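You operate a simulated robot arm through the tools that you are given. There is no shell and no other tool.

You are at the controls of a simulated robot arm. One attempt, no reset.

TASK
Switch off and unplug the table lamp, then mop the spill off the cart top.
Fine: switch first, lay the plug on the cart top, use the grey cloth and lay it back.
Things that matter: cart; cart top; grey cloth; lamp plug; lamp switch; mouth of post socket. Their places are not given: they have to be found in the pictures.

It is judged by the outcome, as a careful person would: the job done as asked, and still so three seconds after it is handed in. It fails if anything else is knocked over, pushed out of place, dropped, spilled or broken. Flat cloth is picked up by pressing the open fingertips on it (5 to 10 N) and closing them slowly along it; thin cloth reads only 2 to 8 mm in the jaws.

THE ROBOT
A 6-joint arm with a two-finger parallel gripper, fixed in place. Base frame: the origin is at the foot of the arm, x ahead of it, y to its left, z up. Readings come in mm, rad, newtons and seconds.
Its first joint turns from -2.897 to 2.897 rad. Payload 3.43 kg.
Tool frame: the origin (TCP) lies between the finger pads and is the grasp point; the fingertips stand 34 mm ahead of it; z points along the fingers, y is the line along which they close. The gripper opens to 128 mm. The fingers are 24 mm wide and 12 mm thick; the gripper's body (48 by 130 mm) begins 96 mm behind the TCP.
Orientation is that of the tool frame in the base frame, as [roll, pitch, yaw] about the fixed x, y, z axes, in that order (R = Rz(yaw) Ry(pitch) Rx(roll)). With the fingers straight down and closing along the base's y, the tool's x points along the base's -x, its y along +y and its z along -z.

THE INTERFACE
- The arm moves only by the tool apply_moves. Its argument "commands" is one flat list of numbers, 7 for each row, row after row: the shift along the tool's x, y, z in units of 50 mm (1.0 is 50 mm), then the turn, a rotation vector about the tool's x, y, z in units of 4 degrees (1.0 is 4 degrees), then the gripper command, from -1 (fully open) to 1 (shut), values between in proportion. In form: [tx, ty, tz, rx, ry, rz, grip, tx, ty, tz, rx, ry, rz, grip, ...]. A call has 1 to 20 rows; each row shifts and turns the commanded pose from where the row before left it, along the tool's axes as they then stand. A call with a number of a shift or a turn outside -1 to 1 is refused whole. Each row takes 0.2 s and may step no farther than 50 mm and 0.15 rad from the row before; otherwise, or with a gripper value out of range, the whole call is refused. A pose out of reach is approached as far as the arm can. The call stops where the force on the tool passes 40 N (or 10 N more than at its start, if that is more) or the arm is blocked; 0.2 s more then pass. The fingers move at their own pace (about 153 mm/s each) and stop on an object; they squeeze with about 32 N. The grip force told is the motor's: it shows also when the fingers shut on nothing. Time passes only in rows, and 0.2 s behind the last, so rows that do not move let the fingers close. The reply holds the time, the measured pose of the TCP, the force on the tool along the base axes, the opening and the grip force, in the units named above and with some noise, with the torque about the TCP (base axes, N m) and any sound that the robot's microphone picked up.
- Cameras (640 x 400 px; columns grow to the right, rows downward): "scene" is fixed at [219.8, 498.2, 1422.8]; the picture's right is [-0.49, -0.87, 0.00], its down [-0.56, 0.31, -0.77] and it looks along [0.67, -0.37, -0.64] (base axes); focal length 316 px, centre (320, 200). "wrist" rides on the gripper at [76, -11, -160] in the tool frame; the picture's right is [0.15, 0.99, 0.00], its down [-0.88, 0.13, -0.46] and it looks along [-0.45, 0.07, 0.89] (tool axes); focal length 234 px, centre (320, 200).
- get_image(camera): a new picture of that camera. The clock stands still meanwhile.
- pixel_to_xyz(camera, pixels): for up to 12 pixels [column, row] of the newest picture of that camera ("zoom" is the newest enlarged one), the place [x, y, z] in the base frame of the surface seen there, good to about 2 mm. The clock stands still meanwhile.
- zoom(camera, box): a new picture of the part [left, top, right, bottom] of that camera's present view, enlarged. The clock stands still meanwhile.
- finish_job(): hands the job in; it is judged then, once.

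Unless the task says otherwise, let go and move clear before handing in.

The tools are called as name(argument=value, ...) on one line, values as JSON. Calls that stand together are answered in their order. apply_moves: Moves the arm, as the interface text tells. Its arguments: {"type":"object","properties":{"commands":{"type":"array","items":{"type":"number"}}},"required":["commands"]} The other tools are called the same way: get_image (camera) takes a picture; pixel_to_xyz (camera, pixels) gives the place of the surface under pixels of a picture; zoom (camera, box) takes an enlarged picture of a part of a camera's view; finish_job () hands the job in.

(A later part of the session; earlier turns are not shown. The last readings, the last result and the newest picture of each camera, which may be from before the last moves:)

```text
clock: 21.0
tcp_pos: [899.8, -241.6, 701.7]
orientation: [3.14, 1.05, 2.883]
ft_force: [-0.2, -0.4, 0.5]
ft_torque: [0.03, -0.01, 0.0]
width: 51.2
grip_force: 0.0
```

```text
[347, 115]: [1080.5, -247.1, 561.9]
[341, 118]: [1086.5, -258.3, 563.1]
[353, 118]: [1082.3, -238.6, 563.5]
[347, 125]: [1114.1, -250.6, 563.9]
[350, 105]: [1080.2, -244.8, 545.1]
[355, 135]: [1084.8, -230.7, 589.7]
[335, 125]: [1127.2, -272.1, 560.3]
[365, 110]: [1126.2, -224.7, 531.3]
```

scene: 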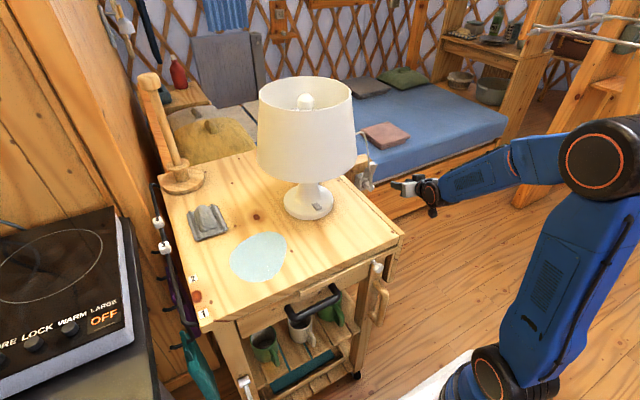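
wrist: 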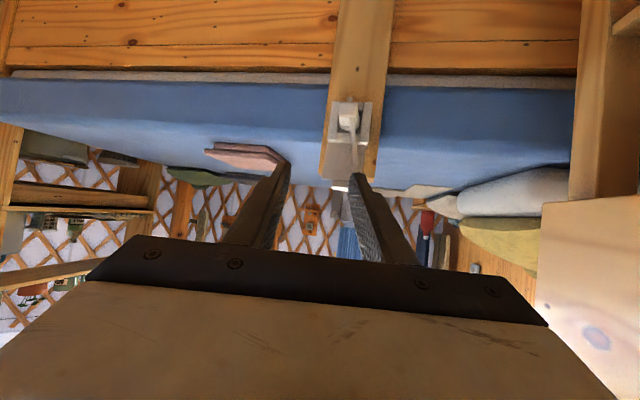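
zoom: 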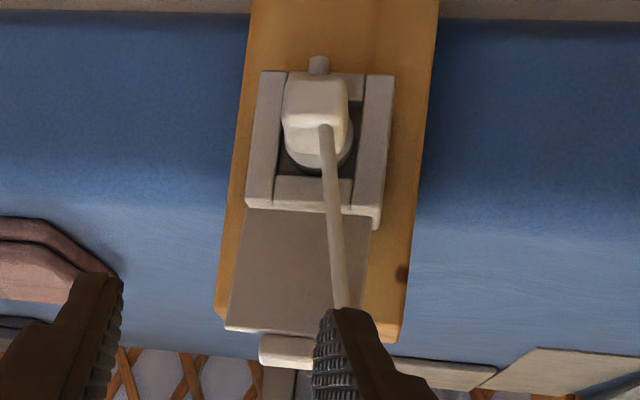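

The forearm pitches -48° and the tool is already past alignment, so continuing is safe. I'll tilt to 68°, yaw to point along +x, and go to (1000,-248.5,562), in line with the plug.

apply_moves(commands=[0, 0, 0, 0, -1, 0, 0.2, 0, 0, 0, 0, -1, 0, 0.2, 0, 0, 0, -0.858, 0, -0.347, 0.2, 0, 0, 0, -0.858, 0, -0.347, 0.2, 0, 0, 0, -0.858, 0, -0.347, 0.2, 0, 0, 0, -0.858, 0, -0.347, 0.2, 0.46, -0.035, 0.726, 0, 0, 0, 0.2, 0.46, -0.035, 0.726, 0, 0, 0, 0.2, 0.46, -0.035, 0.726, 0, 0, 0, 0.2, 0.46, -0.035, 0.726, 0, 0, 0, 0.2, 0, 0, 0, 0, 0, 0, 0.2])

get_image(camera="wrist")

get_image(camera="scene")

```text
clock: 23.4
tcp_pos: [1000.4, -250.1, 561.5]
orientation: [-3.139, 1.19, -3.14]
ft_force: [0.4, -0.3, -0.3]
ft_torque: [-0.03, -0.01, 0.0]
width: 51.2
grip_force: 0.0
```

```text
taken
```

wrist: 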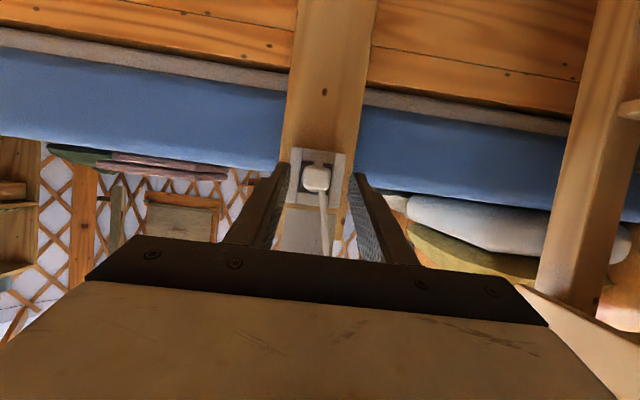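

```text
taken
```

scene: 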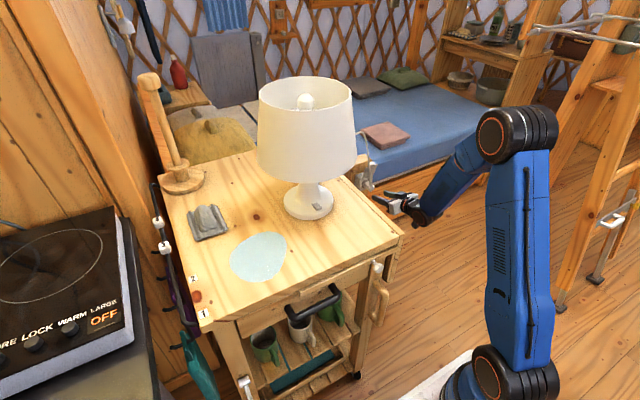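

Now at (1000,-250,561.5) facing the socket squarely; the plug is seen between the fingers at wrist (317,180). I'll zoom in and re-measure the plug.

zoom(camera="wrist", box=[270, 140, 370, 220])

pixel_to_xyz(camera="zoom", pixels=[[300, 200], [320, 200], [280, 210], [330, 185], [310, 225], [310, 175], [250, 180], [370, 180], [290, 140], [330, 250], [340, 290], [235, 280]])

```text
5.00 times, centred on (320, 180) of wrist
```

zoom: 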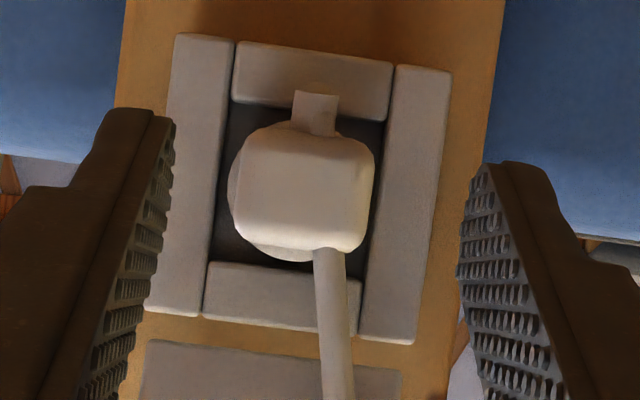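

```text
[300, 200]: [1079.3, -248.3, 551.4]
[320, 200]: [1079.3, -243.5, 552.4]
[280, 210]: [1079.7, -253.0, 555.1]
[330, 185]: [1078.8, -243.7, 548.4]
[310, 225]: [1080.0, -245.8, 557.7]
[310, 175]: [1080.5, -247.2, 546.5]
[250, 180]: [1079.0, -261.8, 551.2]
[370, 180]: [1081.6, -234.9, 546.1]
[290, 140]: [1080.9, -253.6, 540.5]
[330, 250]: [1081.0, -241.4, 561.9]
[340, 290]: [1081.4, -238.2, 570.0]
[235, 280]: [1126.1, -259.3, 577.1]
```

The plug's rear face is at x≈1079.5, y -262 to -234, z 540–562, centred on (-248, 551). I'll advance 75 mm so the fingertips straddle the plug body.

apply_moves(commands=[-0.171, 0.01, 0.47, 0, 0, 0, 0.2, -0.171, 0.01, 0.47, 0, 0, 0, 0.2, -0.171, 0.01, 0.47, 0, 0, 0, 0.2, 0, 0, 0, 0, 0, 0, 0.2])

zoom(camera="wrist", box=[270, 140, 370, 220])

zoom(camera="scene", box=[330, 130, 430, 220])

```text
clock: 24.4
tcp_pos: [1075.5, -245.5, 558.6]
orientation: [3.141, 1.186, -3.142]
ft_force: [0.5, -0.2, 0.0]
ft_torque: [-0.02, -0.02, 0.02]
width: 51.2
grip_force: 0.0
```

```text
5.00 times, centred on (320, 180) of wrist
```

zoom: 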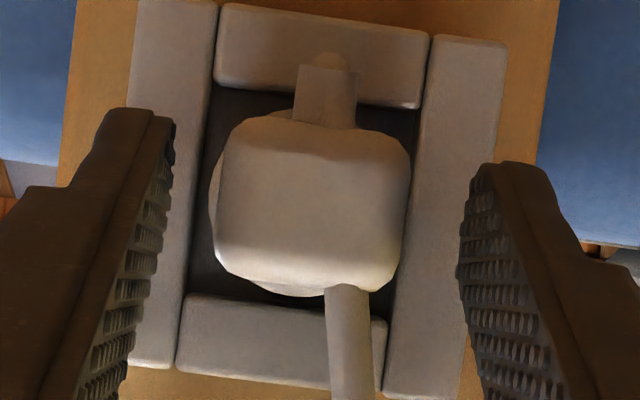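

```text
4.44 times, centred on (380, 175) of scene
```

zoom: 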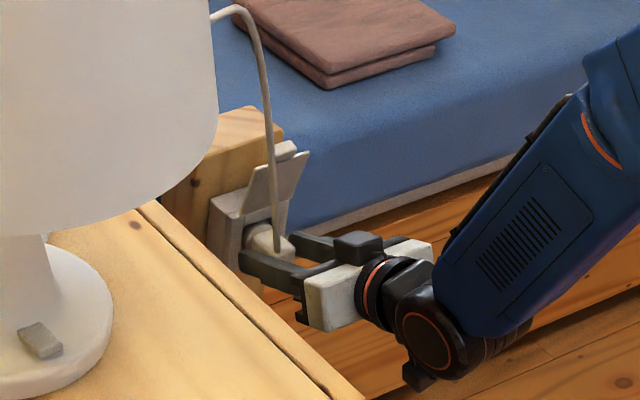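

The plug body sits centred between the fingers with clearance to the cord. I'll close in two stages, watching the lateral force.

apply_moves(commands=[0, 0, 0, 0, 0, 0, 0.5, 0, 0, 0, 0, 0, 0, 0.5])

apply_moves(commands=[0, 0, 0, 0, 0, 0, 0.6, 0, 0, 0, 0, 0, 0, 1, 0, 0, 0, 0, 0, 0, 1])

```text
clock: 25.0
tcp_pos: [1075.4, -246.8, 559.1]
orientation: [-3.14, 1.188, 3.141]
ft_force: [0.8, -1.1, 0.7]
ft_torque: [-0.02, 0.01, -0.02]
width: 33.4
grip_force: 1.2
```

```text
clock: 25.8
tcp_pos: [1075.9, -248.1, 559.3]
orientation: [-3.141, 1.187, 3.139]
ft_force: [-0.1, 0.0, 0.0]
ft_torque: [0.0, -0.01, 0.0]
width: 29.0
grip_force: 32.1
heard: snap
```

The fingers closed on the plug at 29 mm with 32 N, but a snap was heard. I'll look before pulling.

zoom(camera="wrist", box=[250, 120, 390, 240])

zoom(camera="scene", box=[330, 130, 430, 220])

get_image(camera="scene")

```text
3.33 times, centred on (320, 180) of wrist
```

zoom: 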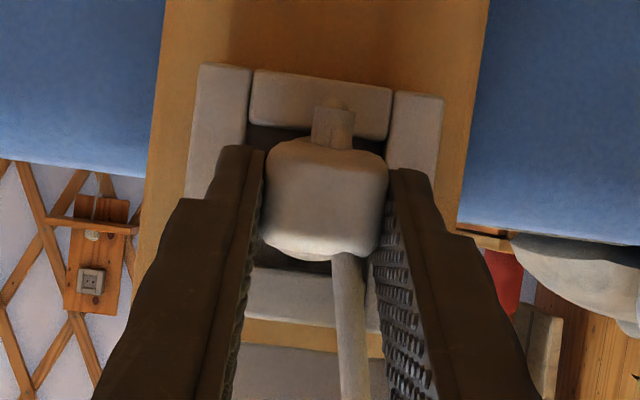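

```text
4.44 times, centred on (380, 175) of scene
```

zoom: 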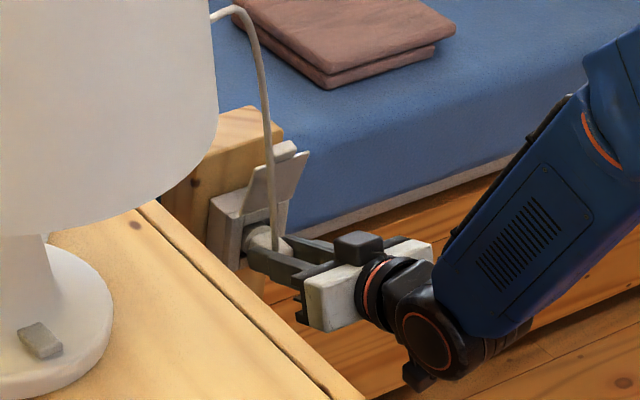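

```text
taken
```

scene: 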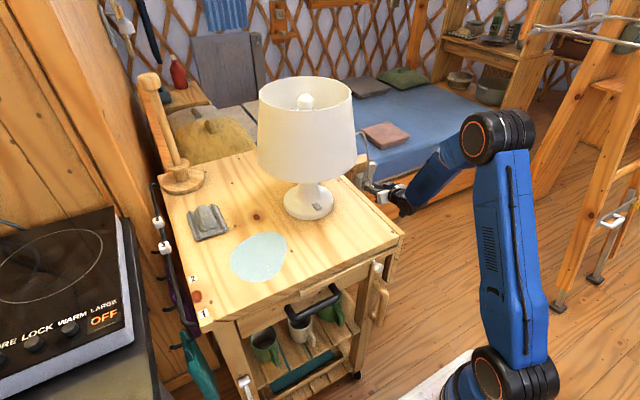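

The grip looks sound with the plug held on both sides and still seated. I'll pull straight out along -x in small steps and watch the force.

apply_moves(commands=[0.037, 0, -0.093, 0, 0, 0, 1, 0.037, 0, -0.093, 0, 0, 0, 1, 0.037, 0, -0.093, 0, 0, 0, 1, 0.037, 0, -0.093, 0, 0, 0, 1])

zoom(camera="wrist", box=[250, 120, 390, 240])

```text
clock: 26.8
tcp_pos: [1055.5, -248.2, 558.4]
orientation: [-3.141, 1.187, -3.141]
ft_force: [0.4, -0.5, -0.3]
ft_torque: [0.0, 0.04, 0.03]
width: 28.9
grip_force: 31.6
```

```text
3.33 times, centred on (320, 180) of wrist
```

zoom: 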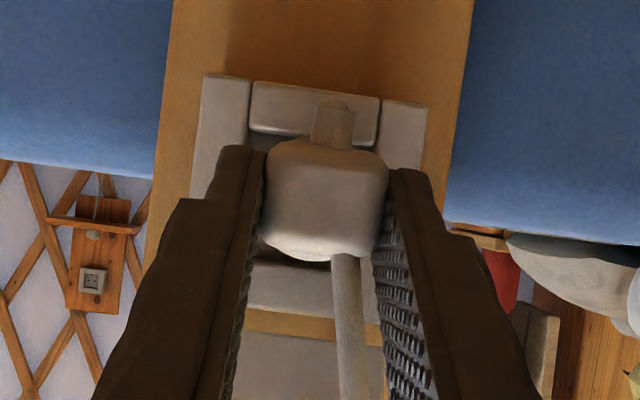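

The plug came 20 mm with the gripper at no load. I'll keep pulling straight back another 60 mm, then check.

apply_moves(commands=[0.074, 0, -0.186, 0, 0, 0, 1, 0.074, 0, -0.186, 0, 0, 0, 1, 0.074, 0, -0.186, 0, 0, 0, 1, 0.074, 0, -0.186, 0, 0, 0, 1, 0.074, 0, -0.186, 0, 0, 0, 1, 0.074, 0, -0.186, 0, 0, 0, 1])

get_image(camera="wrist")

zoom(camera="scene", box=[320, 110, 440, 230])

```text
clock: 28.2
tcp_pos: [995.4, -244.7, 557.8]
orientation: [-3.141, 1.187, -3.141]
ft_force: [0.2, -0.2, 0.1]
ft_torque: [0.02, 0.06, -0.01]
width: 29.1
grip_force: 31.6
```

```text
taken
```

wrist: 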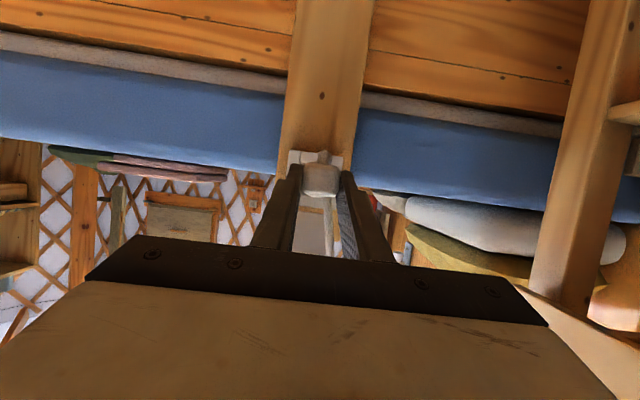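

```text
3.33 times, centred on (380, 170) of scene
```

zoom: 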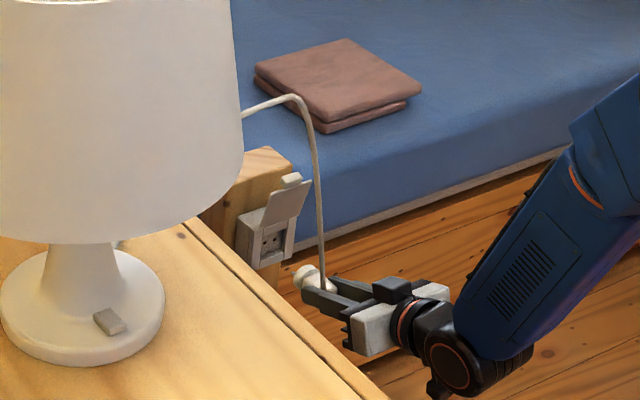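

The plug is out (wrist and scene show the empty socket at scene zoom (270,240) and the plug in the jaws at (315,280)). I'll lift back and up to about (900,-240,750), then turn the tool in line with the arm for the carry.

apply_moves(commands=[-0.57, 0.028, -0.64, 0, 0, 0, 1, -0.57, 0.028, -0.64, 0, 0, 0, 1, -0.57, 0.028, -0.64, 0, 0, 0, 1, -0.57, 0.028, -0.64, 0, 0, 0, 1, -0.57, 0.028, -0.64, 0, 0, 0, 1, 0, 0, 0, 0.858, 0, 0.347, 1, 0, 0, 0, 0.858, 0, 0.347, 1, 0, 0, 0, 0.858, 0, 0.347, 1, 0, 0, 0, 0.858, 0, 0.347, 1])

get_image(camera="scene")

get_image(camera="wrist")

```text
clock: 30.2
tcp_pos: [899.7, -240.0, 751.1]
orientation: [3.141, 1.186, 2.88]
ft_force: [-0.1, -0.1, 0.6]
ft_torque: [-0.01, 0.05, -0.01]
width: 0.0
grip_force: 31.6
```

```text
taken
```

scene: 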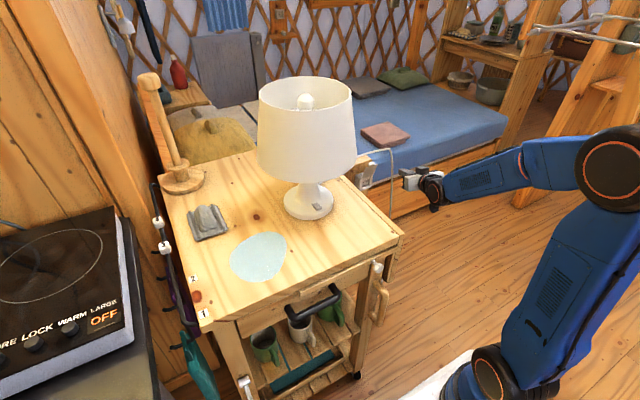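

```text
taken
```

wrist: 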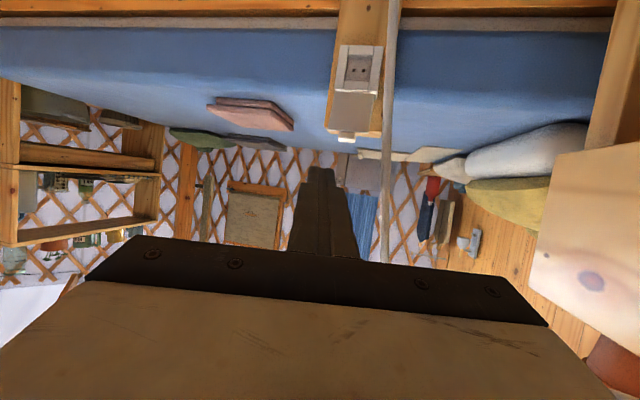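

The gripper now reads 0 mm width: the plug slipped out during the lift. In the scene the cord runs to about (393,150) and then down beside the gripper; I'll look for where the plug is.

zoom(camera="scene", box=[340, 130, 460, 250])

zoom(camera="wrist", box=[320, 0, 460, 100])

zoom(camera="scene", box=[370, 200, 450, 290])

```text
3.33 times, centred on (400, 190) of scene
```

zoom: 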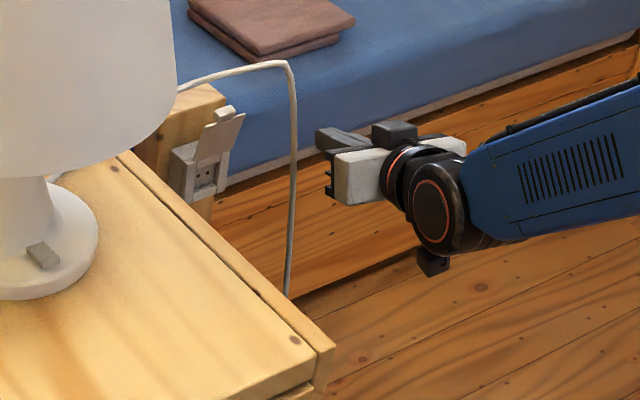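

```text
4.00 times, centred on (390, 50) of wrist
```

zoom: 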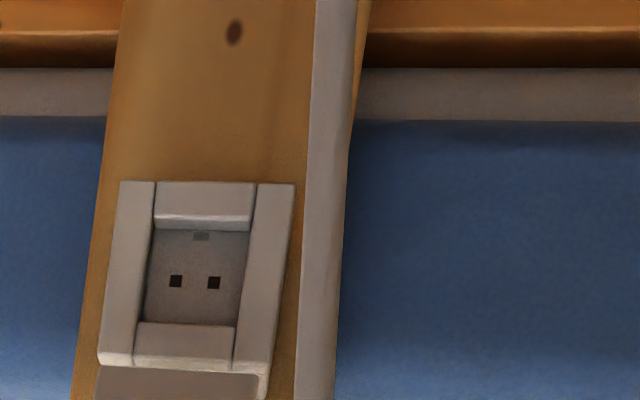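

```text
4.44 times, centred on (410, 245) of scene
```

zoom: 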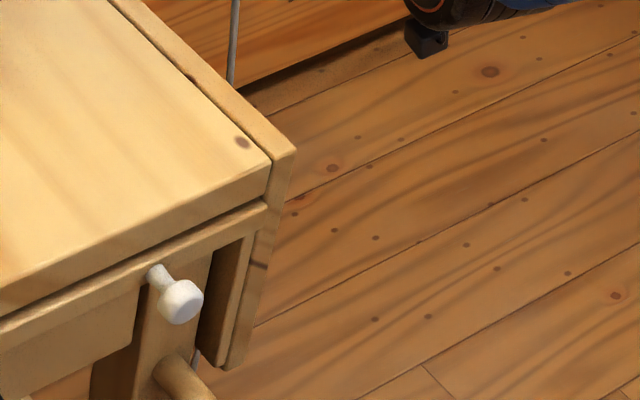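

The plug now appears to hang on its cord beside the cart's right edge (cord vertical near scene (390,170)–(386,218)). I'll measure the cord's current points.

get_image(camera="scene")

zoom(camera="scene", box=[345, 140, 405, 225])

pixel_to_xyz(camera="zoom", pixels=[[320, 200], [321, 200], [319, 200], [318, 200], [322, 200]])

pixel_to_xyz(camera="wrist", pixels=[[385, 200], [387, 150], [389, 100], [391, 50], [394, 10], [386, 180]])

```text
taken
```

scene: 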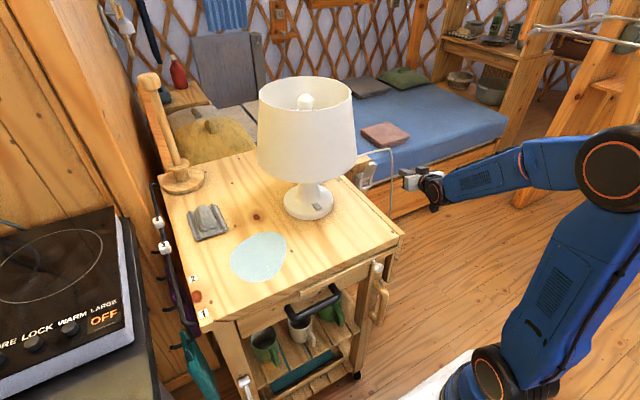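

```text
4.71 times, centred on (375, 182) of scene
```

zoom: 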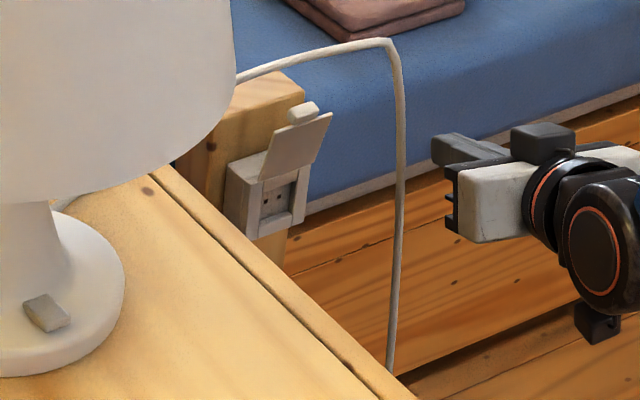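

```text
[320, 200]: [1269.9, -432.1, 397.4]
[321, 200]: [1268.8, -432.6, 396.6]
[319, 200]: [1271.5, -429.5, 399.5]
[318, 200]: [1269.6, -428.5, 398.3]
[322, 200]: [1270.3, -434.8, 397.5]
```

```text
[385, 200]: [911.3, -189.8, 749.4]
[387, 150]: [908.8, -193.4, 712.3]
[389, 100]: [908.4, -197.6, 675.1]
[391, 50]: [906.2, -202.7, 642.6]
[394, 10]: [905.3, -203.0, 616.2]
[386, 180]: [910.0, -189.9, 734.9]
```

The cord hangs from about (911,-185,870) down past (905,-203,616), so the plug dangles below. I'll let a little time pass without moving and see whether it's settled.

apply_moves(commands=[0, 0, 0, 0, 0, 0, 1, 0, 0, 0, 0, 0, 0, 1])

get_image(camera="wrist")

get_image(camera="scene")

pixel_to_xyz(camera="wrist", pixels=[[385, 200], [387, 150], [389, 100], [391, 50], [394, 10], [386, 180]])

```text
clock: 30.8
tcp_pos: [899.6, -240.3, 751.5]
orientation: [3.14, 1.188, 2.88]
ft_force: [0.0, 0.5, 1.1]
ft_torque: [-0.01, 0.02, -0.01]
width: 0.0
grip_force: 31.5
```

```text
taken
```

wrist: 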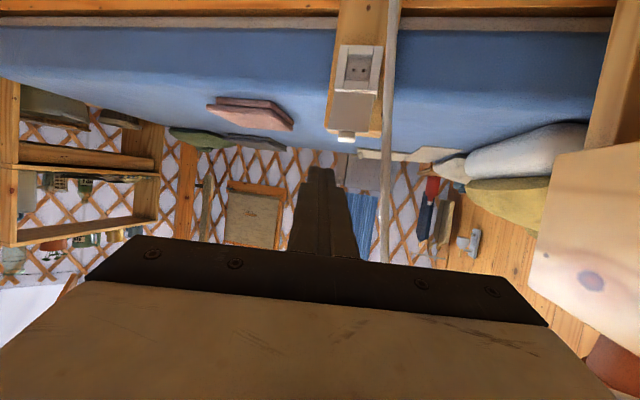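

```text
taken
```

scene: 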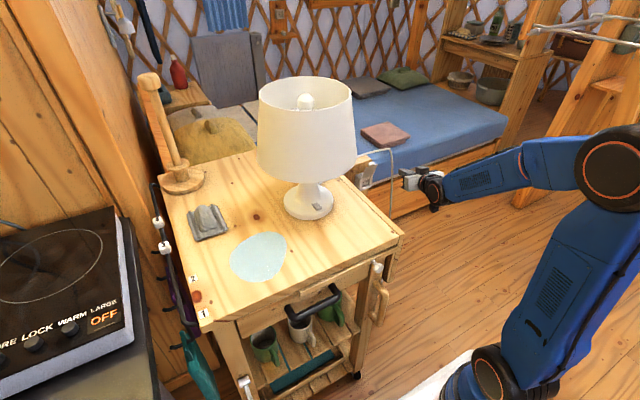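

```text
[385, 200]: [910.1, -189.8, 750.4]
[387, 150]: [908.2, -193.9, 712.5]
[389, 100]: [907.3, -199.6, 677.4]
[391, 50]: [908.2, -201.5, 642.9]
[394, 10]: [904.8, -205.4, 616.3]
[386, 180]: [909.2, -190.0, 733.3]
```

Nothing is moving; the plug dangles out of view below z≈616. I'll back away from the cord about 100 mm and tilt the tool down to look for the plug.

apply_moves(commands=[0.25, 0, -0.618, 0, 0, 0, 1, 0.25, 0, -0.618, 0, 0, 0, 1, 0.25, 0, -0.618, 0, 0, 0, 1, 0, 0, 0, 0, 1, 0, 1, 0, 0, 0, 0, 1, 0, 1, 0, 0, 0, 0, 1, 0, 1, 0, 0, 0, 0, 1, 0, 1, 0, 0, 0, 0, 1, 0, 1, 0, 0, 0, 0, 1, 0, 1, 0, 0, 0, 0, 1, 0, 1, 0, 0, 0, 0, 1, 0, 1])

get_image(camera="wrist")

get_image(camera="scene")

```text
clock: 33.2
tcp_pos: [803.1, -214.0, 750.6]
orientation: [-3.141, 0.628, 2.883]
ft_force: [-1.5, -0.3, 0.0]
ft_torque: [0.0, -0.02, -0.03]
width: 0.0
grip_force: 31.9
```

```text
taken
```

wrist: 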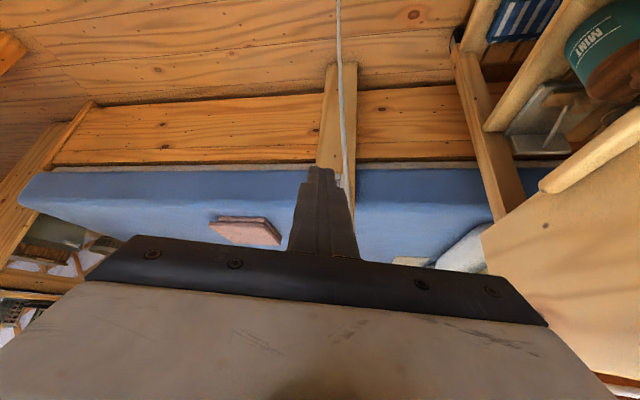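

```text
taken
```

scene: 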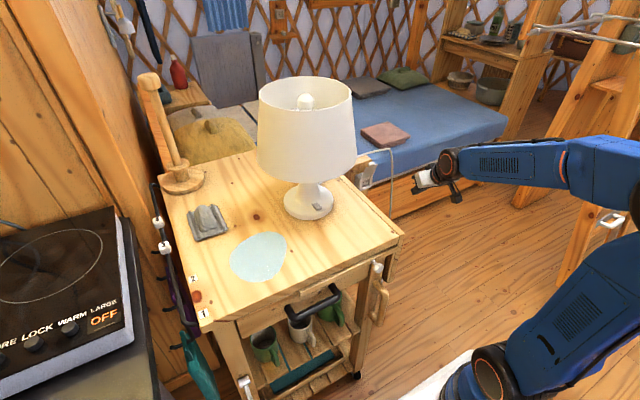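

The cord continues down past the top edge of the wrist image at (339,0). I'll read cord points and tilt further down to follow it.

pixel_to_xyz(camera="wrist", pixels=[[339, 5], [340, 30], [341, 60], [342, 90], [344, 130]])

apply_moves(commands=[0, 0, 0, 0, 1, 0, 1, 0, 0, 0, 0, 1, 0, 1, 0, 0, 0, 0, 1, 0, 1, 0, 0, 0, 0, 1, 0, 1, 0, 0, 0, 0, 1, 0, 1, 0, 0, 0, 0, 1, 0, 1, 0, 0, 0, 0, 1, 0, 1, 0, 0, 0, 0, 1, 0, 1])

get_image(camera="wrist")

```text
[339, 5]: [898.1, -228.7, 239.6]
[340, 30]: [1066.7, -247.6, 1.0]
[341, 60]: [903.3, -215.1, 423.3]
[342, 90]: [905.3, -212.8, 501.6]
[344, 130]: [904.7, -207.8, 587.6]
```

```text
clock: 35.0
tcp_pos: [801.9, -213.8, 750.4]
orientation: [-3.141, 0.07, 2.885]
ft_force: [0.0, 0.4, 0.6]
ft_torque: [0.0, 0.0, -0.02]
width: 0.1
grip_force: 32.4
```

```text
taken
```

wrist: 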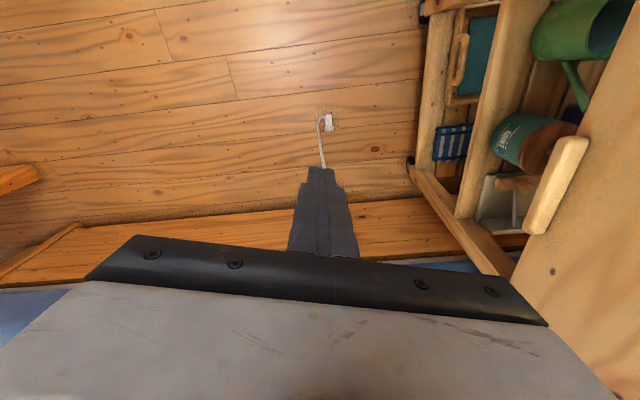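

The plug has fallen to the floor at wrist (327,122). I'll measure it and see how it lies.

zoom(camera="wrist", box=[300, 100, 350, 140])

pixel_to_xyz(camera="zoom", pixels=[[320, 200], [350, 210], [380, 220], [400, 230], [360, 180], [360, 250], [300, 220], [280, 250], [340, 150], [390, 160], [370, 290]])

```text
10.00 times, centred on (325, 120) of wrist
```

zoom: 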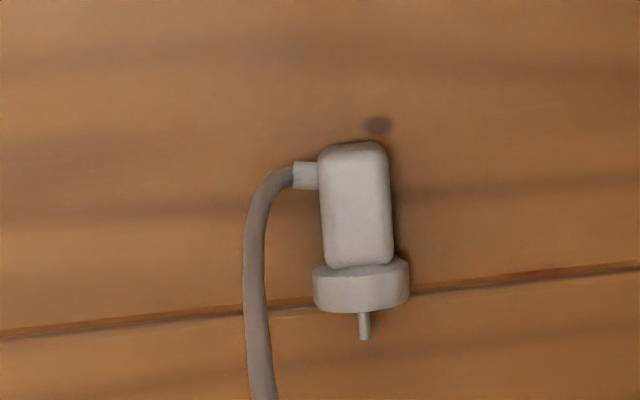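

```text
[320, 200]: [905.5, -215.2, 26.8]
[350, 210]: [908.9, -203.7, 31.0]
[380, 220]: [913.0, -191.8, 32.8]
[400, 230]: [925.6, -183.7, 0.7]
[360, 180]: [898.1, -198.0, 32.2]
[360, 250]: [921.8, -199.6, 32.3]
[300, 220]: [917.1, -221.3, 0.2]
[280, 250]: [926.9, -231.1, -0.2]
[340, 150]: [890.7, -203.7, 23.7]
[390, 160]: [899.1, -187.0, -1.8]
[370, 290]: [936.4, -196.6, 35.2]
```

The plug lies on its side on the floor at about (906,-201), z 0–32, with its pins toward +x and cord nub on the -y side. I'll straighten the tool and descend above it to get a close look for a re-grasp.

apply_moves(commands=[0, 0, 0, 0, 1, 0, 0.2, 0, 0, 0, 0, 0, -0.925, 0.2, 0, 0, 0, 0, 0, -0.925, 0.2, 0, 0, 0, 0, 0, -0.925, 0.2, 0, 0, 0, 0, 0, -0.925, 0.2, -0.173, 0.02, 0.9, 0, 0, 0, 0.2, -0.173, 0.02, 0.9, 0, 0, 0, 0.2, -0.173, 0.02, 0.9, 0, 0, 0, 0.2, -0.173, 0.02, 0.9, 0, 0, 0, 0.2, -0.173, 0.02, 0.9, 0, 0, 0, 0.2, -0.173, 0.02, 0.9, 0, 0, 0, 0.2, -0.173, 0.02, 0.9, 0, 0, 0, 0.2, -0.173, 0.02, 0.9, 0, 0, 0, 0.2, -0.173, 0.02, 0.9, 0, 0, 0, 0.2])

get_image(camera="wrist")

get_image(camera="scene")

```text
clock: 38.0
tcp_pos: [879.4, -201.5, 347.9]
orientation: [3.141, 0.001, -3.141]
ft_force: [-0.3, 0.0, 0.5]
ft_torque: [0.01, 0.01, 0.01]
width: 51.2
grip_force: 0.0
```

```text
taken
```

wrist: 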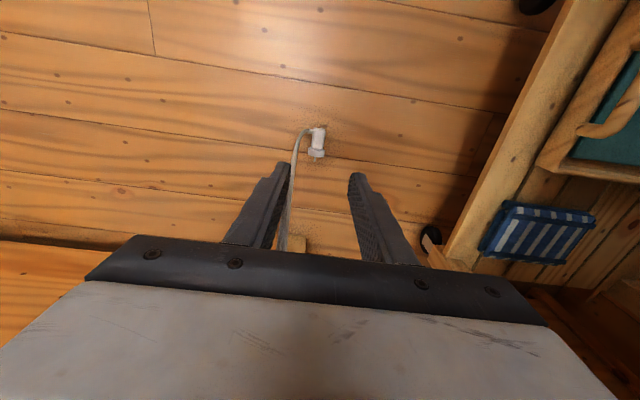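

```text
taken
```

scene: 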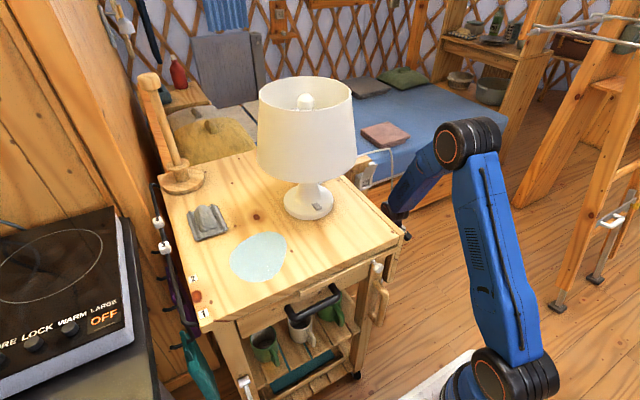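

I'm now above the plug, seen at wrist (316,142). I'll descend another 140 mm for a precise look.

apply_moves(commands=[0, 0, 0.7, 0, 0, 0, 0.2, 0, 0, 0.7, 0, 0, 0, 0.2, 0, 0, 0.7, 0, 0, 0, 0.2, 0, 0, 0.7, 0, 0, 0, 0.2, 0, 0, 0, 0, 0, 0, 0.2])

get_image(camera="wrist")

zoom(camera="wrist", box=[270, 110, 350, 190])

pixel_to_xyz(camera="zoom", pixels=[[320, 200], [340, 150], [360, 170], [360, 200], [360, 230], [330, 180], [390, 180], [320, 260], [360, 260], [400, 260], [300, 150], [280, 180]])

```text
clock: 39.2
tcp_pos: [880.0, -204.2, 206.1]
orientation: [-3.141, 0.003, -3.141]
ft_force: [-0.8, -0.1, -1.1]
ft_torque: [-0.03, -0.02, -0.02]
width: 51.3
grip_force: 0.0
```

```text
taken
```

wrist: 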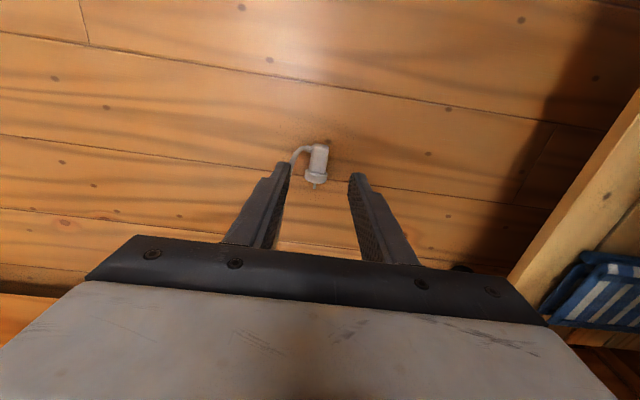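

```text
5.00 times, centred on (310, 150) of wrist
```

zoom: 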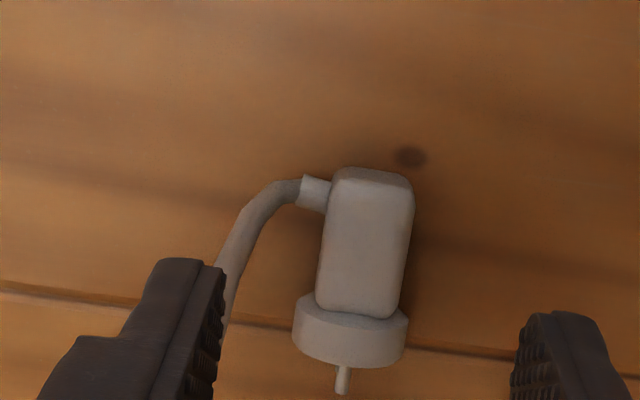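

```text
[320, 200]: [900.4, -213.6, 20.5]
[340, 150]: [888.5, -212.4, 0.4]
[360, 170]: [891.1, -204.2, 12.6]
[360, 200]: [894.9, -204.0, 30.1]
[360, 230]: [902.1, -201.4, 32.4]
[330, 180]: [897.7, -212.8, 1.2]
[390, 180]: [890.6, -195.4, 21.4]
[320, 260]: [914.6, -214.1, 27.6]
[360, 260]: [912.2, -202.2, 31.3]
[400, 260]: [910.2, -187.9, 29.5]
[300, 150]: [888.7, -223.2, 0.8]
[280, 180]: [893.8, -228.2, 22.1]
```

I'll sample the collar, the pins, the cord nub and the body edges to choose the grasp line.

pixel_to_xyz(camera="zoom", pixels=[[355, 300], [350, 325], [300, 325], [400, 330], [345, 350], [342, 380], [315, 190], [305, 185], [250, 220], [235, 260], [325, 230], [408, 210]])

zoom(camera="wrist", box=[300, 130, 340, 160])

```text
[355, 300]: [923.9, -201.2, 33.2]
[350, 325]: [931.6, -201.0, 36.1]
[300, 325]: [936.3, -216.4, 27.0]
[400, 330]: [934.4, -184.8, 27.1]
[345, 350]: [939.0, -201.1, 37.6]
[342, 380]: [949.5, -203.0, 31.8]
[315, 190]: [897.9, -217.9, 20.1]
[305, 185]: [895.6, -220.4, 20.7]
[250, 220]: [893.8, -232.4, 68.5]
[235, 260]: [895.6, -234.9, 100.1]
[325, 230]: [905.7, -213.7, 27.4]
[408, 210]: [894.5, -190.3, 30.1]
```

```text
13.33 times, centred on (320, 145) of wrist
```

zoom: 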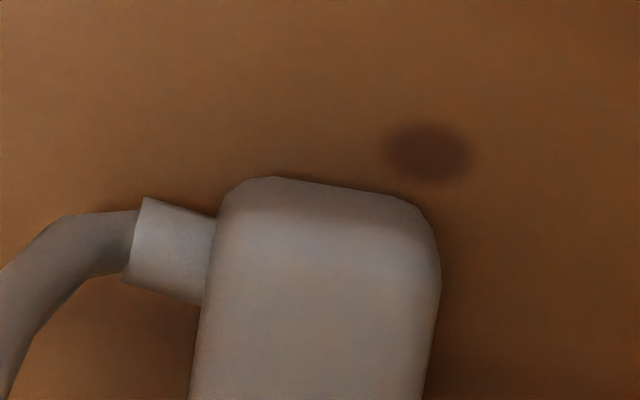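

Body spans x 890–926, y -214 to -188, top z 32; the collar (x 926–942) is wider, and the nub and cord occupy x≈893–901 on the -y side. I'll sample the nub and collar edges more precisely since the 24 mm fingers must fit between them.

zoom(camera="wrist", box=[296, 136, 336, 192])

pixel_to_xyz(camera="zoom", pixels=[[320, 200], [320, 210], [320, 220], [320, 230], [320, 240], [320, 250], [250, 240], [250, 250], [390, 240], [390, 250], [255, 100], [255, 120]])

```text
7.14 times, centred on (316, 164) of wrist
```

zoom: 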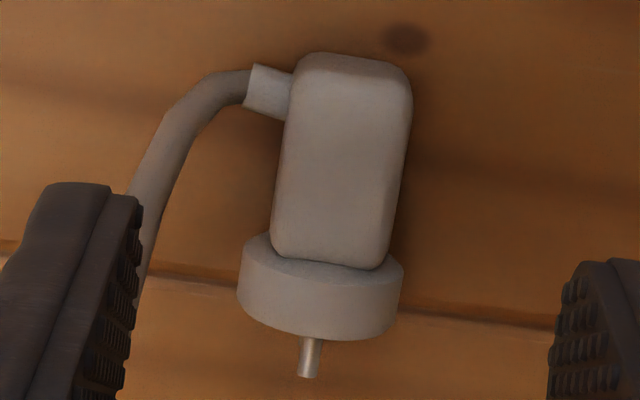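

```text
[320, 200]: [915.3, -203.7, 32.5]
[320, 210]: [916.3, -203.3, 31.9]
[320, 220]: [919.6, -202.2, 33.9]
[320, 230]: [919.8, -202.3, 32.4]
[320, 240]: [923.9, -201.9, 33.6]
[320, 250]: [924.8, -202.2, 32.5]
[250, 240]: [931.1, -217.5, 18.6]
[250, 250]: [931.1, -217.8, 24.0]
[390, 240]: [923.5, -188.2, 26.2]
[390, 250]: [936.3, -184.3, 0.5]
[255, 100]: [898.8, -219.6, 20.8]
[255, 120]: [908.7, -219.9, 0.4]
```

The gap between nub (x≤902) and collar (x≥928) is about 26 mm, centred at x=915; plug axis y≈-200.5. I'll move over it and descend with fingers 51 mm open to tips about z=12.

apply_moves(commands=[-0.7, 0.04, 0, 0, 0, 0, 0.2, 0, 0, 0.8, 0, 0, 0, 0.2, 0, 0, 0.8, 0, 0, 0, 0.2, 0, 0, 0.8, 0, 0, 0, 0.2, 0, 0, 0.6, 0, 0, 0, 0.2, 0, 0, 0.2, 0, 0, 0, 0.2, 0, 0, 0, 0, 0, 0, 0.2])

get_image(camera="wrist")

zoom(camera="wrist", box=[260, 120, 380, 220])

```text
clock: 40.8
tcp_pos: [915.4, -203.0, 47.4]
orientation: [-3.141, 0.002, -3.141]
ft_force: [-0.5, 0.0, 0.7]
ft_torque: [0.0, 0.02, -0.01]
width: 51.2
grip_force: 0.1
```

```text
taken
```

wrist: 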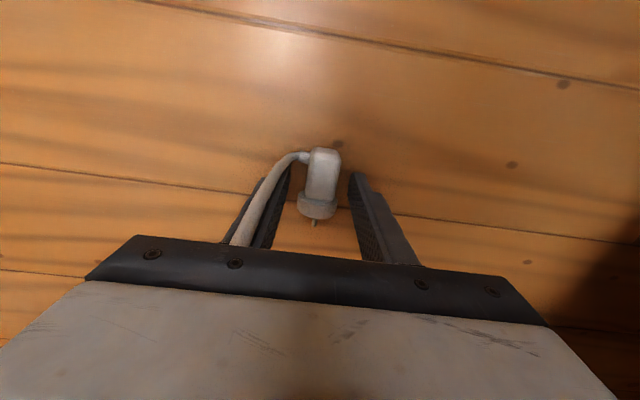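

```text
4.00 times, centred on (320, 170) of wrist
```

zoom: 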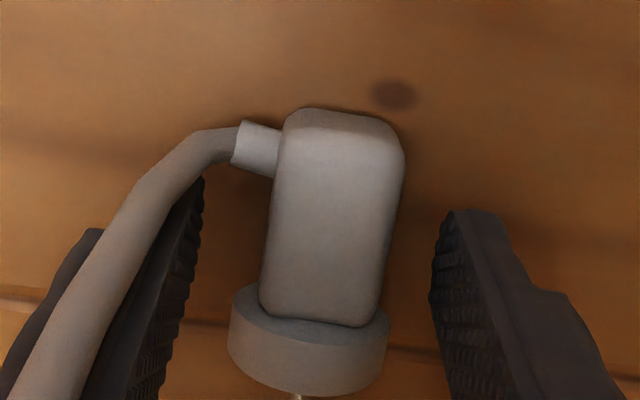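

No contact, and the plug sits about 2 mm toward +y of the finger centre (plug centre ≈330 vs fingers ≈318 in the zoom). I'll shift 2 mm, lower 7 mm and close gently.

apply_moves(commands=[0, 0.045, 0, 0, 0, 0, 0.2, 0, 0, 0.07, 0, 0, 0, 0.2, 0, 0, 0.07, 0, 0, 0, 0.2, 0, 0, 0, 0, 0, 0, 0.2])

apply_moves(commands=[0, 0, 0, 0, 0, 0, 0.45, 0, 0, 0, 0, 0, 0, 0.5, 0, 0, 0, 0, 0, 0, 0.55, 0, 0, 0, 0, 0, 0, 0.6, 0, 0, 0, 0, 0, 0, 0.65, 0, 0, 0, 0, 0, 0, 1, 0, 0, 0, 0, 0, 0, 1])

get_image(camera="wrist")

zoom(camera="wrist", box=[260, 120, 380, 220])

```text
clock: 41.8
tcp_pos: [916.5, -201.5, 39.2]
orientation: [-3.141, 0.0, 3.141]
ft_force: [-0.6, 0.4, -0.7]
ft_torque: [0.0, -0.02, 0.03]
width: 51.1
grip_force: 0.1
```

```text
clock: 43.4
tcp_pos: [916.9, -201.3, 39.2]
orientation: [3.141, -0.001, -3.14]
ft_force: [0.8, -0.5, 0.3]
ft_torque: [0.02, -0.01, -0.01]
width: 25.1
grip_force: 31.4
```

```text
taken
```

wrist: 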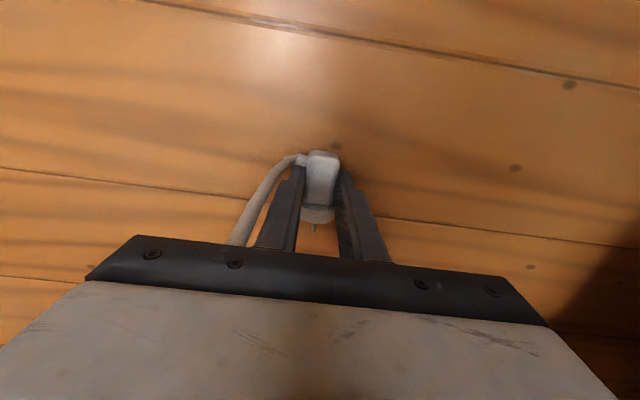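

```text
4.00 times, centred on (320, 170) of wrist
```

zoom: 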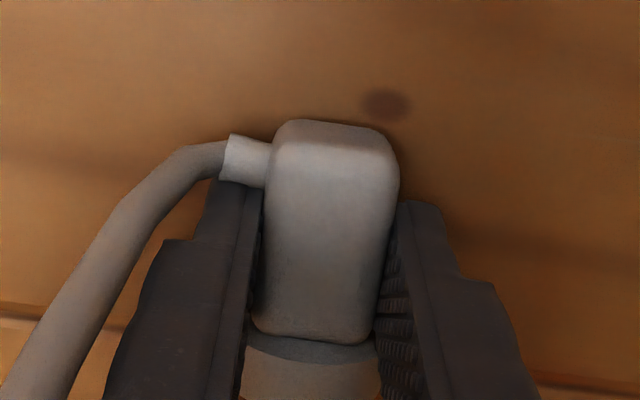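

The fingers closed on the plug body at 25.1 mm, nested between nub and collar. I'll lift slowly and check the hold.

apply_moves(commands=[0, 0, -0.04, 0, 0, 0, 1, 0, 0, -0.08, 0, 0, 0, 1, 0, 0, -0.12, 0, 0, 0, 1, 0, 0, -0.16, 0, 0, 0, 1, 0, 0, -0.16, 0, 0, 0, 1, 0, 0, -0.16, 0, 0, 0, 1, 0, 0, -0.12, 0, 0, 0, 1, 0, 0, -0.06, 0, 0, 0, 1])

zoom(camera="wrist", box=[240, 100, 400, 240])

```text
clock: 45.2
tcp_pos: [916.5, -200.9, 83.9]
orientation: [-3.14, 0.0, -3.141]
ft_force: [-0.1, -0.5, -0.2]
ft_torque: [-0.02, 0.01, 0.0]
width: 25.1
grip_force: 31.6
```

```text
2.86 times, centred on (320, 170) of wrist
```

zoom: 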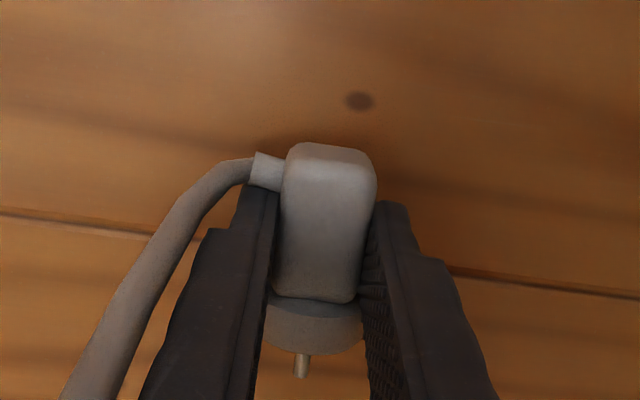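

Still held at 25.1 mm. I'll keep lifting gently while drawing back toward the robot.

apply_moves(commands=[0, 0, -0.1, 0, 0, 0, 1, 0.03, 0, -0.2, 0, 0, 0, 1, 0.06, 0, -0.28, 0, 0, 0, 1, 0.07, 0, -0.28, 0, 0, 0, 1, 0.07, 0, -0.28, 0, 0, 0, 1, 0.07, 0, -0.28, 0, 0, 0, 1, 0.07, 0, -0.28, 0, 0, 0, 1, 0.07, 0, -0.28, 0, 0, 0, 1, 0.07, 0, -0.28, 0, 0, 0, 1, 0.07, 0, -0.28, 0, 0, 0, 1, 0.07, 0, -0.28, 0, 0, 0, 1, 0.07, 0, -0.28, 0, 0, 0, 1, 0.07, 0, -0.28, 0, 0, 0, 1, 0.07, 0, -0.28, 0, 0, 0, 1, 0.07, 0, -0.28, 0, 0, 0, 1, 0.07, 0, -0.28, 0, 0, 0, 1, 0.07, 0, -0.28, 0, 0, 0, 1, 0.06, 0, -0.24, 0, 0, 0, 1, 0.04, 0, -0.16, 0, 0, 0, 1, 0.02, 0, -0.08, 0, 0, 0, 1])

zoom(camera="wrist", box=[240, 100, 400, 240])

get_image(camera="scene")

```text
clock: 49.4
tcp_pos: [855.1, -200.4, 332.9]
orientation: [-3.141, -0.001, 3.14]
ft_force: [-0.3, -0.7, -0.2]
ft_torque: [0.03, 0.02, 0.0]
width: 24.9
grip_force: 32.0
```

```text
2.86 times, centred on (320, 170) of wrist
```

zoom: 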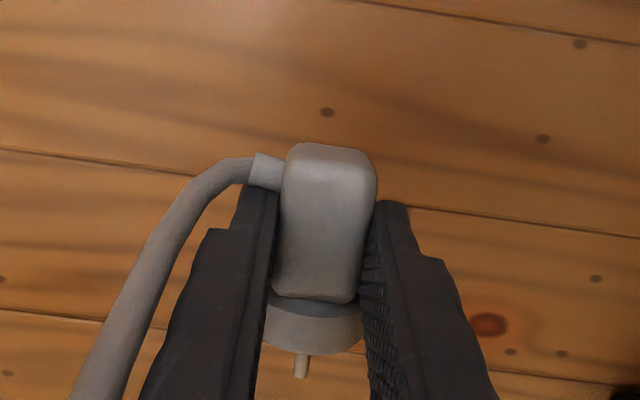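

```text
taken
```

scene: 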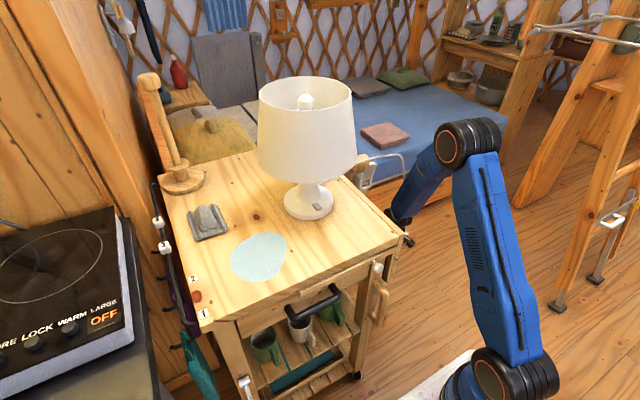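

The plug's position in the jaws is unchanged (24.9 mm). I'll continue lifting at the same gentle pace.

apply_moves(commands=[0.02, 0, -0.1, 0, 0, 0, 1, 0.04, 0, -0.2, 0, 0, 0, 1, 0.06, 0, -0.3, 0, 0, 0, 1, 0.07, 0, -0.34, 0, 0, 0, 1, 0.07, 0, -0.34, 0, 0, 0, 1, 0.07, 0, -0.34, 0, 0, 0, 1, 0.07, 0, -0.34, 0, 0, 0, 1, 0.07, 0, -0.34, 0, 0, 0, 1, 0.07, 0, -0.34, 0, 0, 0, 1, 0.07, 0, -0.34, 0, 0, 0, 1, 0.07, 0, -0.34, 0, 0, 0, 1, 0.07, 0, -0.34, 0, 0, 0, 1, 0.07, 0, -0.34, 0, 0, 0, 1, 0.07, 0, -0.34, 0, 0, 0, 1, 0.07, 0, -0.34, 0, 0, 0, 1, 0.07, 0, -0.34, 0, 0, 0, 1, 0.07, 0, -0.34, 0, 0, 0, 1, 0.06, 0, -0.3, 0, 0, 0, 1, 0.04, 0, -0.2, 0, 0, 0, 1, 0.02, 0, -0.1, 0, 0, 0, 1])

zoom(camera="wrist", box=[240, 100, 400, 240])

get_image(camera="scene")

```text
clock: 53.6
tcp_pos: [793.5, -202.3, 629.8]
orientation: [-3.14, -0.001, -3.14]
ft_force: [0.3, -0.4, -1.6]
ft_torque: [-0.01, -0.01, 0.0]
width: 25.2
grip_force: 32.3
```

```text
2.86 times, centred on (320, 170) of wrist
```

zoom: 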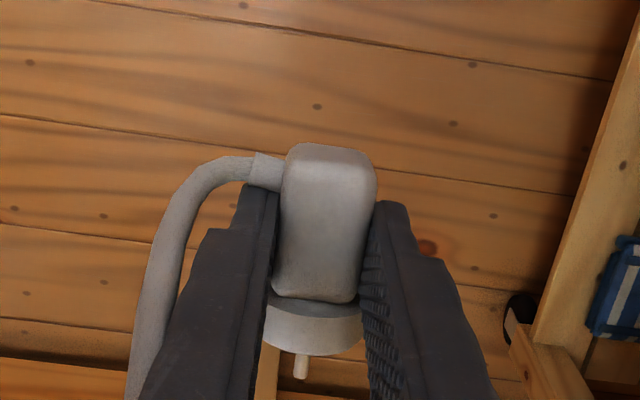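

```text
taken
```

scene: 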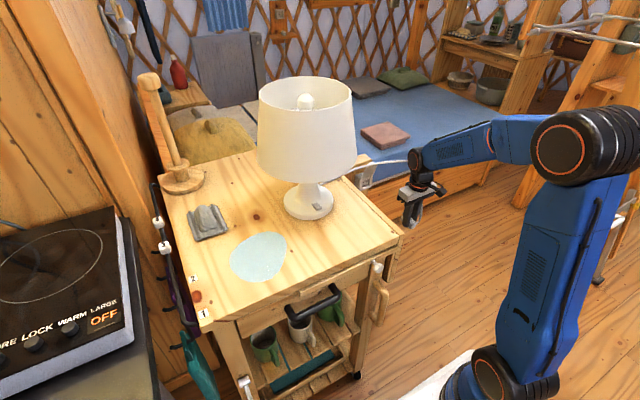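

Still held. I'll continue up to z≈950 while drawing x back to about 670, staying at y≈-201 clear of the cart.

apply_moves(commands=[0.04, 0, -0.1, 0, 0, 0, 1, 0.08, 0, -0.2, 0, 0, 0, 1, 0.12, 0, -0.3, 0, 0, 0, 1, 0.14, 0, -0.36, 0, 0, 0, 1, 0.14, 0, -0.36, 0, 0, 0, 1, 0.14, 0, -0.36, 0, 0, 0, 1, 0.14, 0, -0.36, 0, 0, 0, 1, 0.14, 0, -0.36, 0, 0, 0, 1, 0.14, 0, -0.36, 0, 0, 0, 1, 0.14, 0, -0.36, 0, 0, 0, 1, 0.14, 0, -0.36, 0, 0, 0, 1, 0.14, 0, -0.36, 0, 0, 0, 1, 0.14, 0, -0.36, 0, 0, 0, 1, 0.14, 0, -0.36, 0, 0, 0, 1, 0.14, 0, -0.36, 0, 0, 0, 1, 0.14, 0, -0.36, 0, 0, 0, 1, 0.14, 0, -0.36, 0, 0, 0, 1, 0.12, 0, -0.3, 0, 0, 0, 1, 0.08, 0, -0.2, 0, 0, 0, 1, 0.04, 0, -0.1, 0, 0, 0, 1])

get_image(camera="wrist")

get_image(camera="scene")

```text
clock: 57.8
tcp_pos: [672.5, -199.9, 943.7]
orientation: [3.14, 0.0, -3.142]
ft_force: [-0.1, -0.7, -1.0]
ft_torque: [-0.01, -0.04, -0.03]
width: 25.0
grip_force: 32.1
```

```text
taken
```

wrist: 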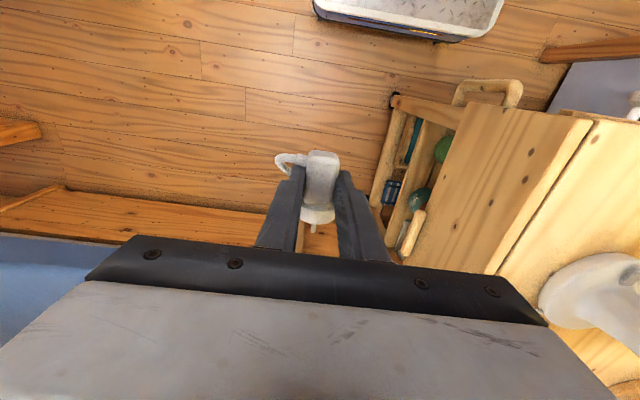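

```text
taken
```

scene: 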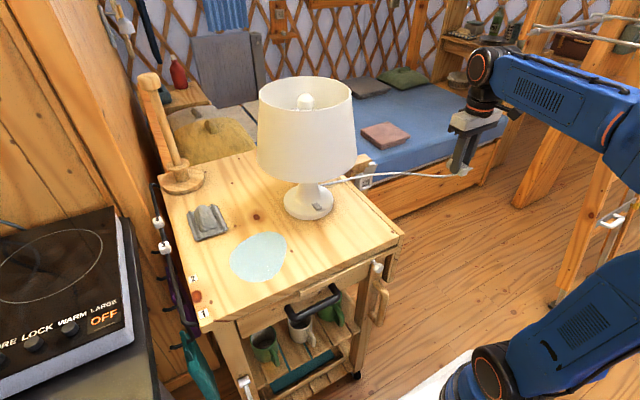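

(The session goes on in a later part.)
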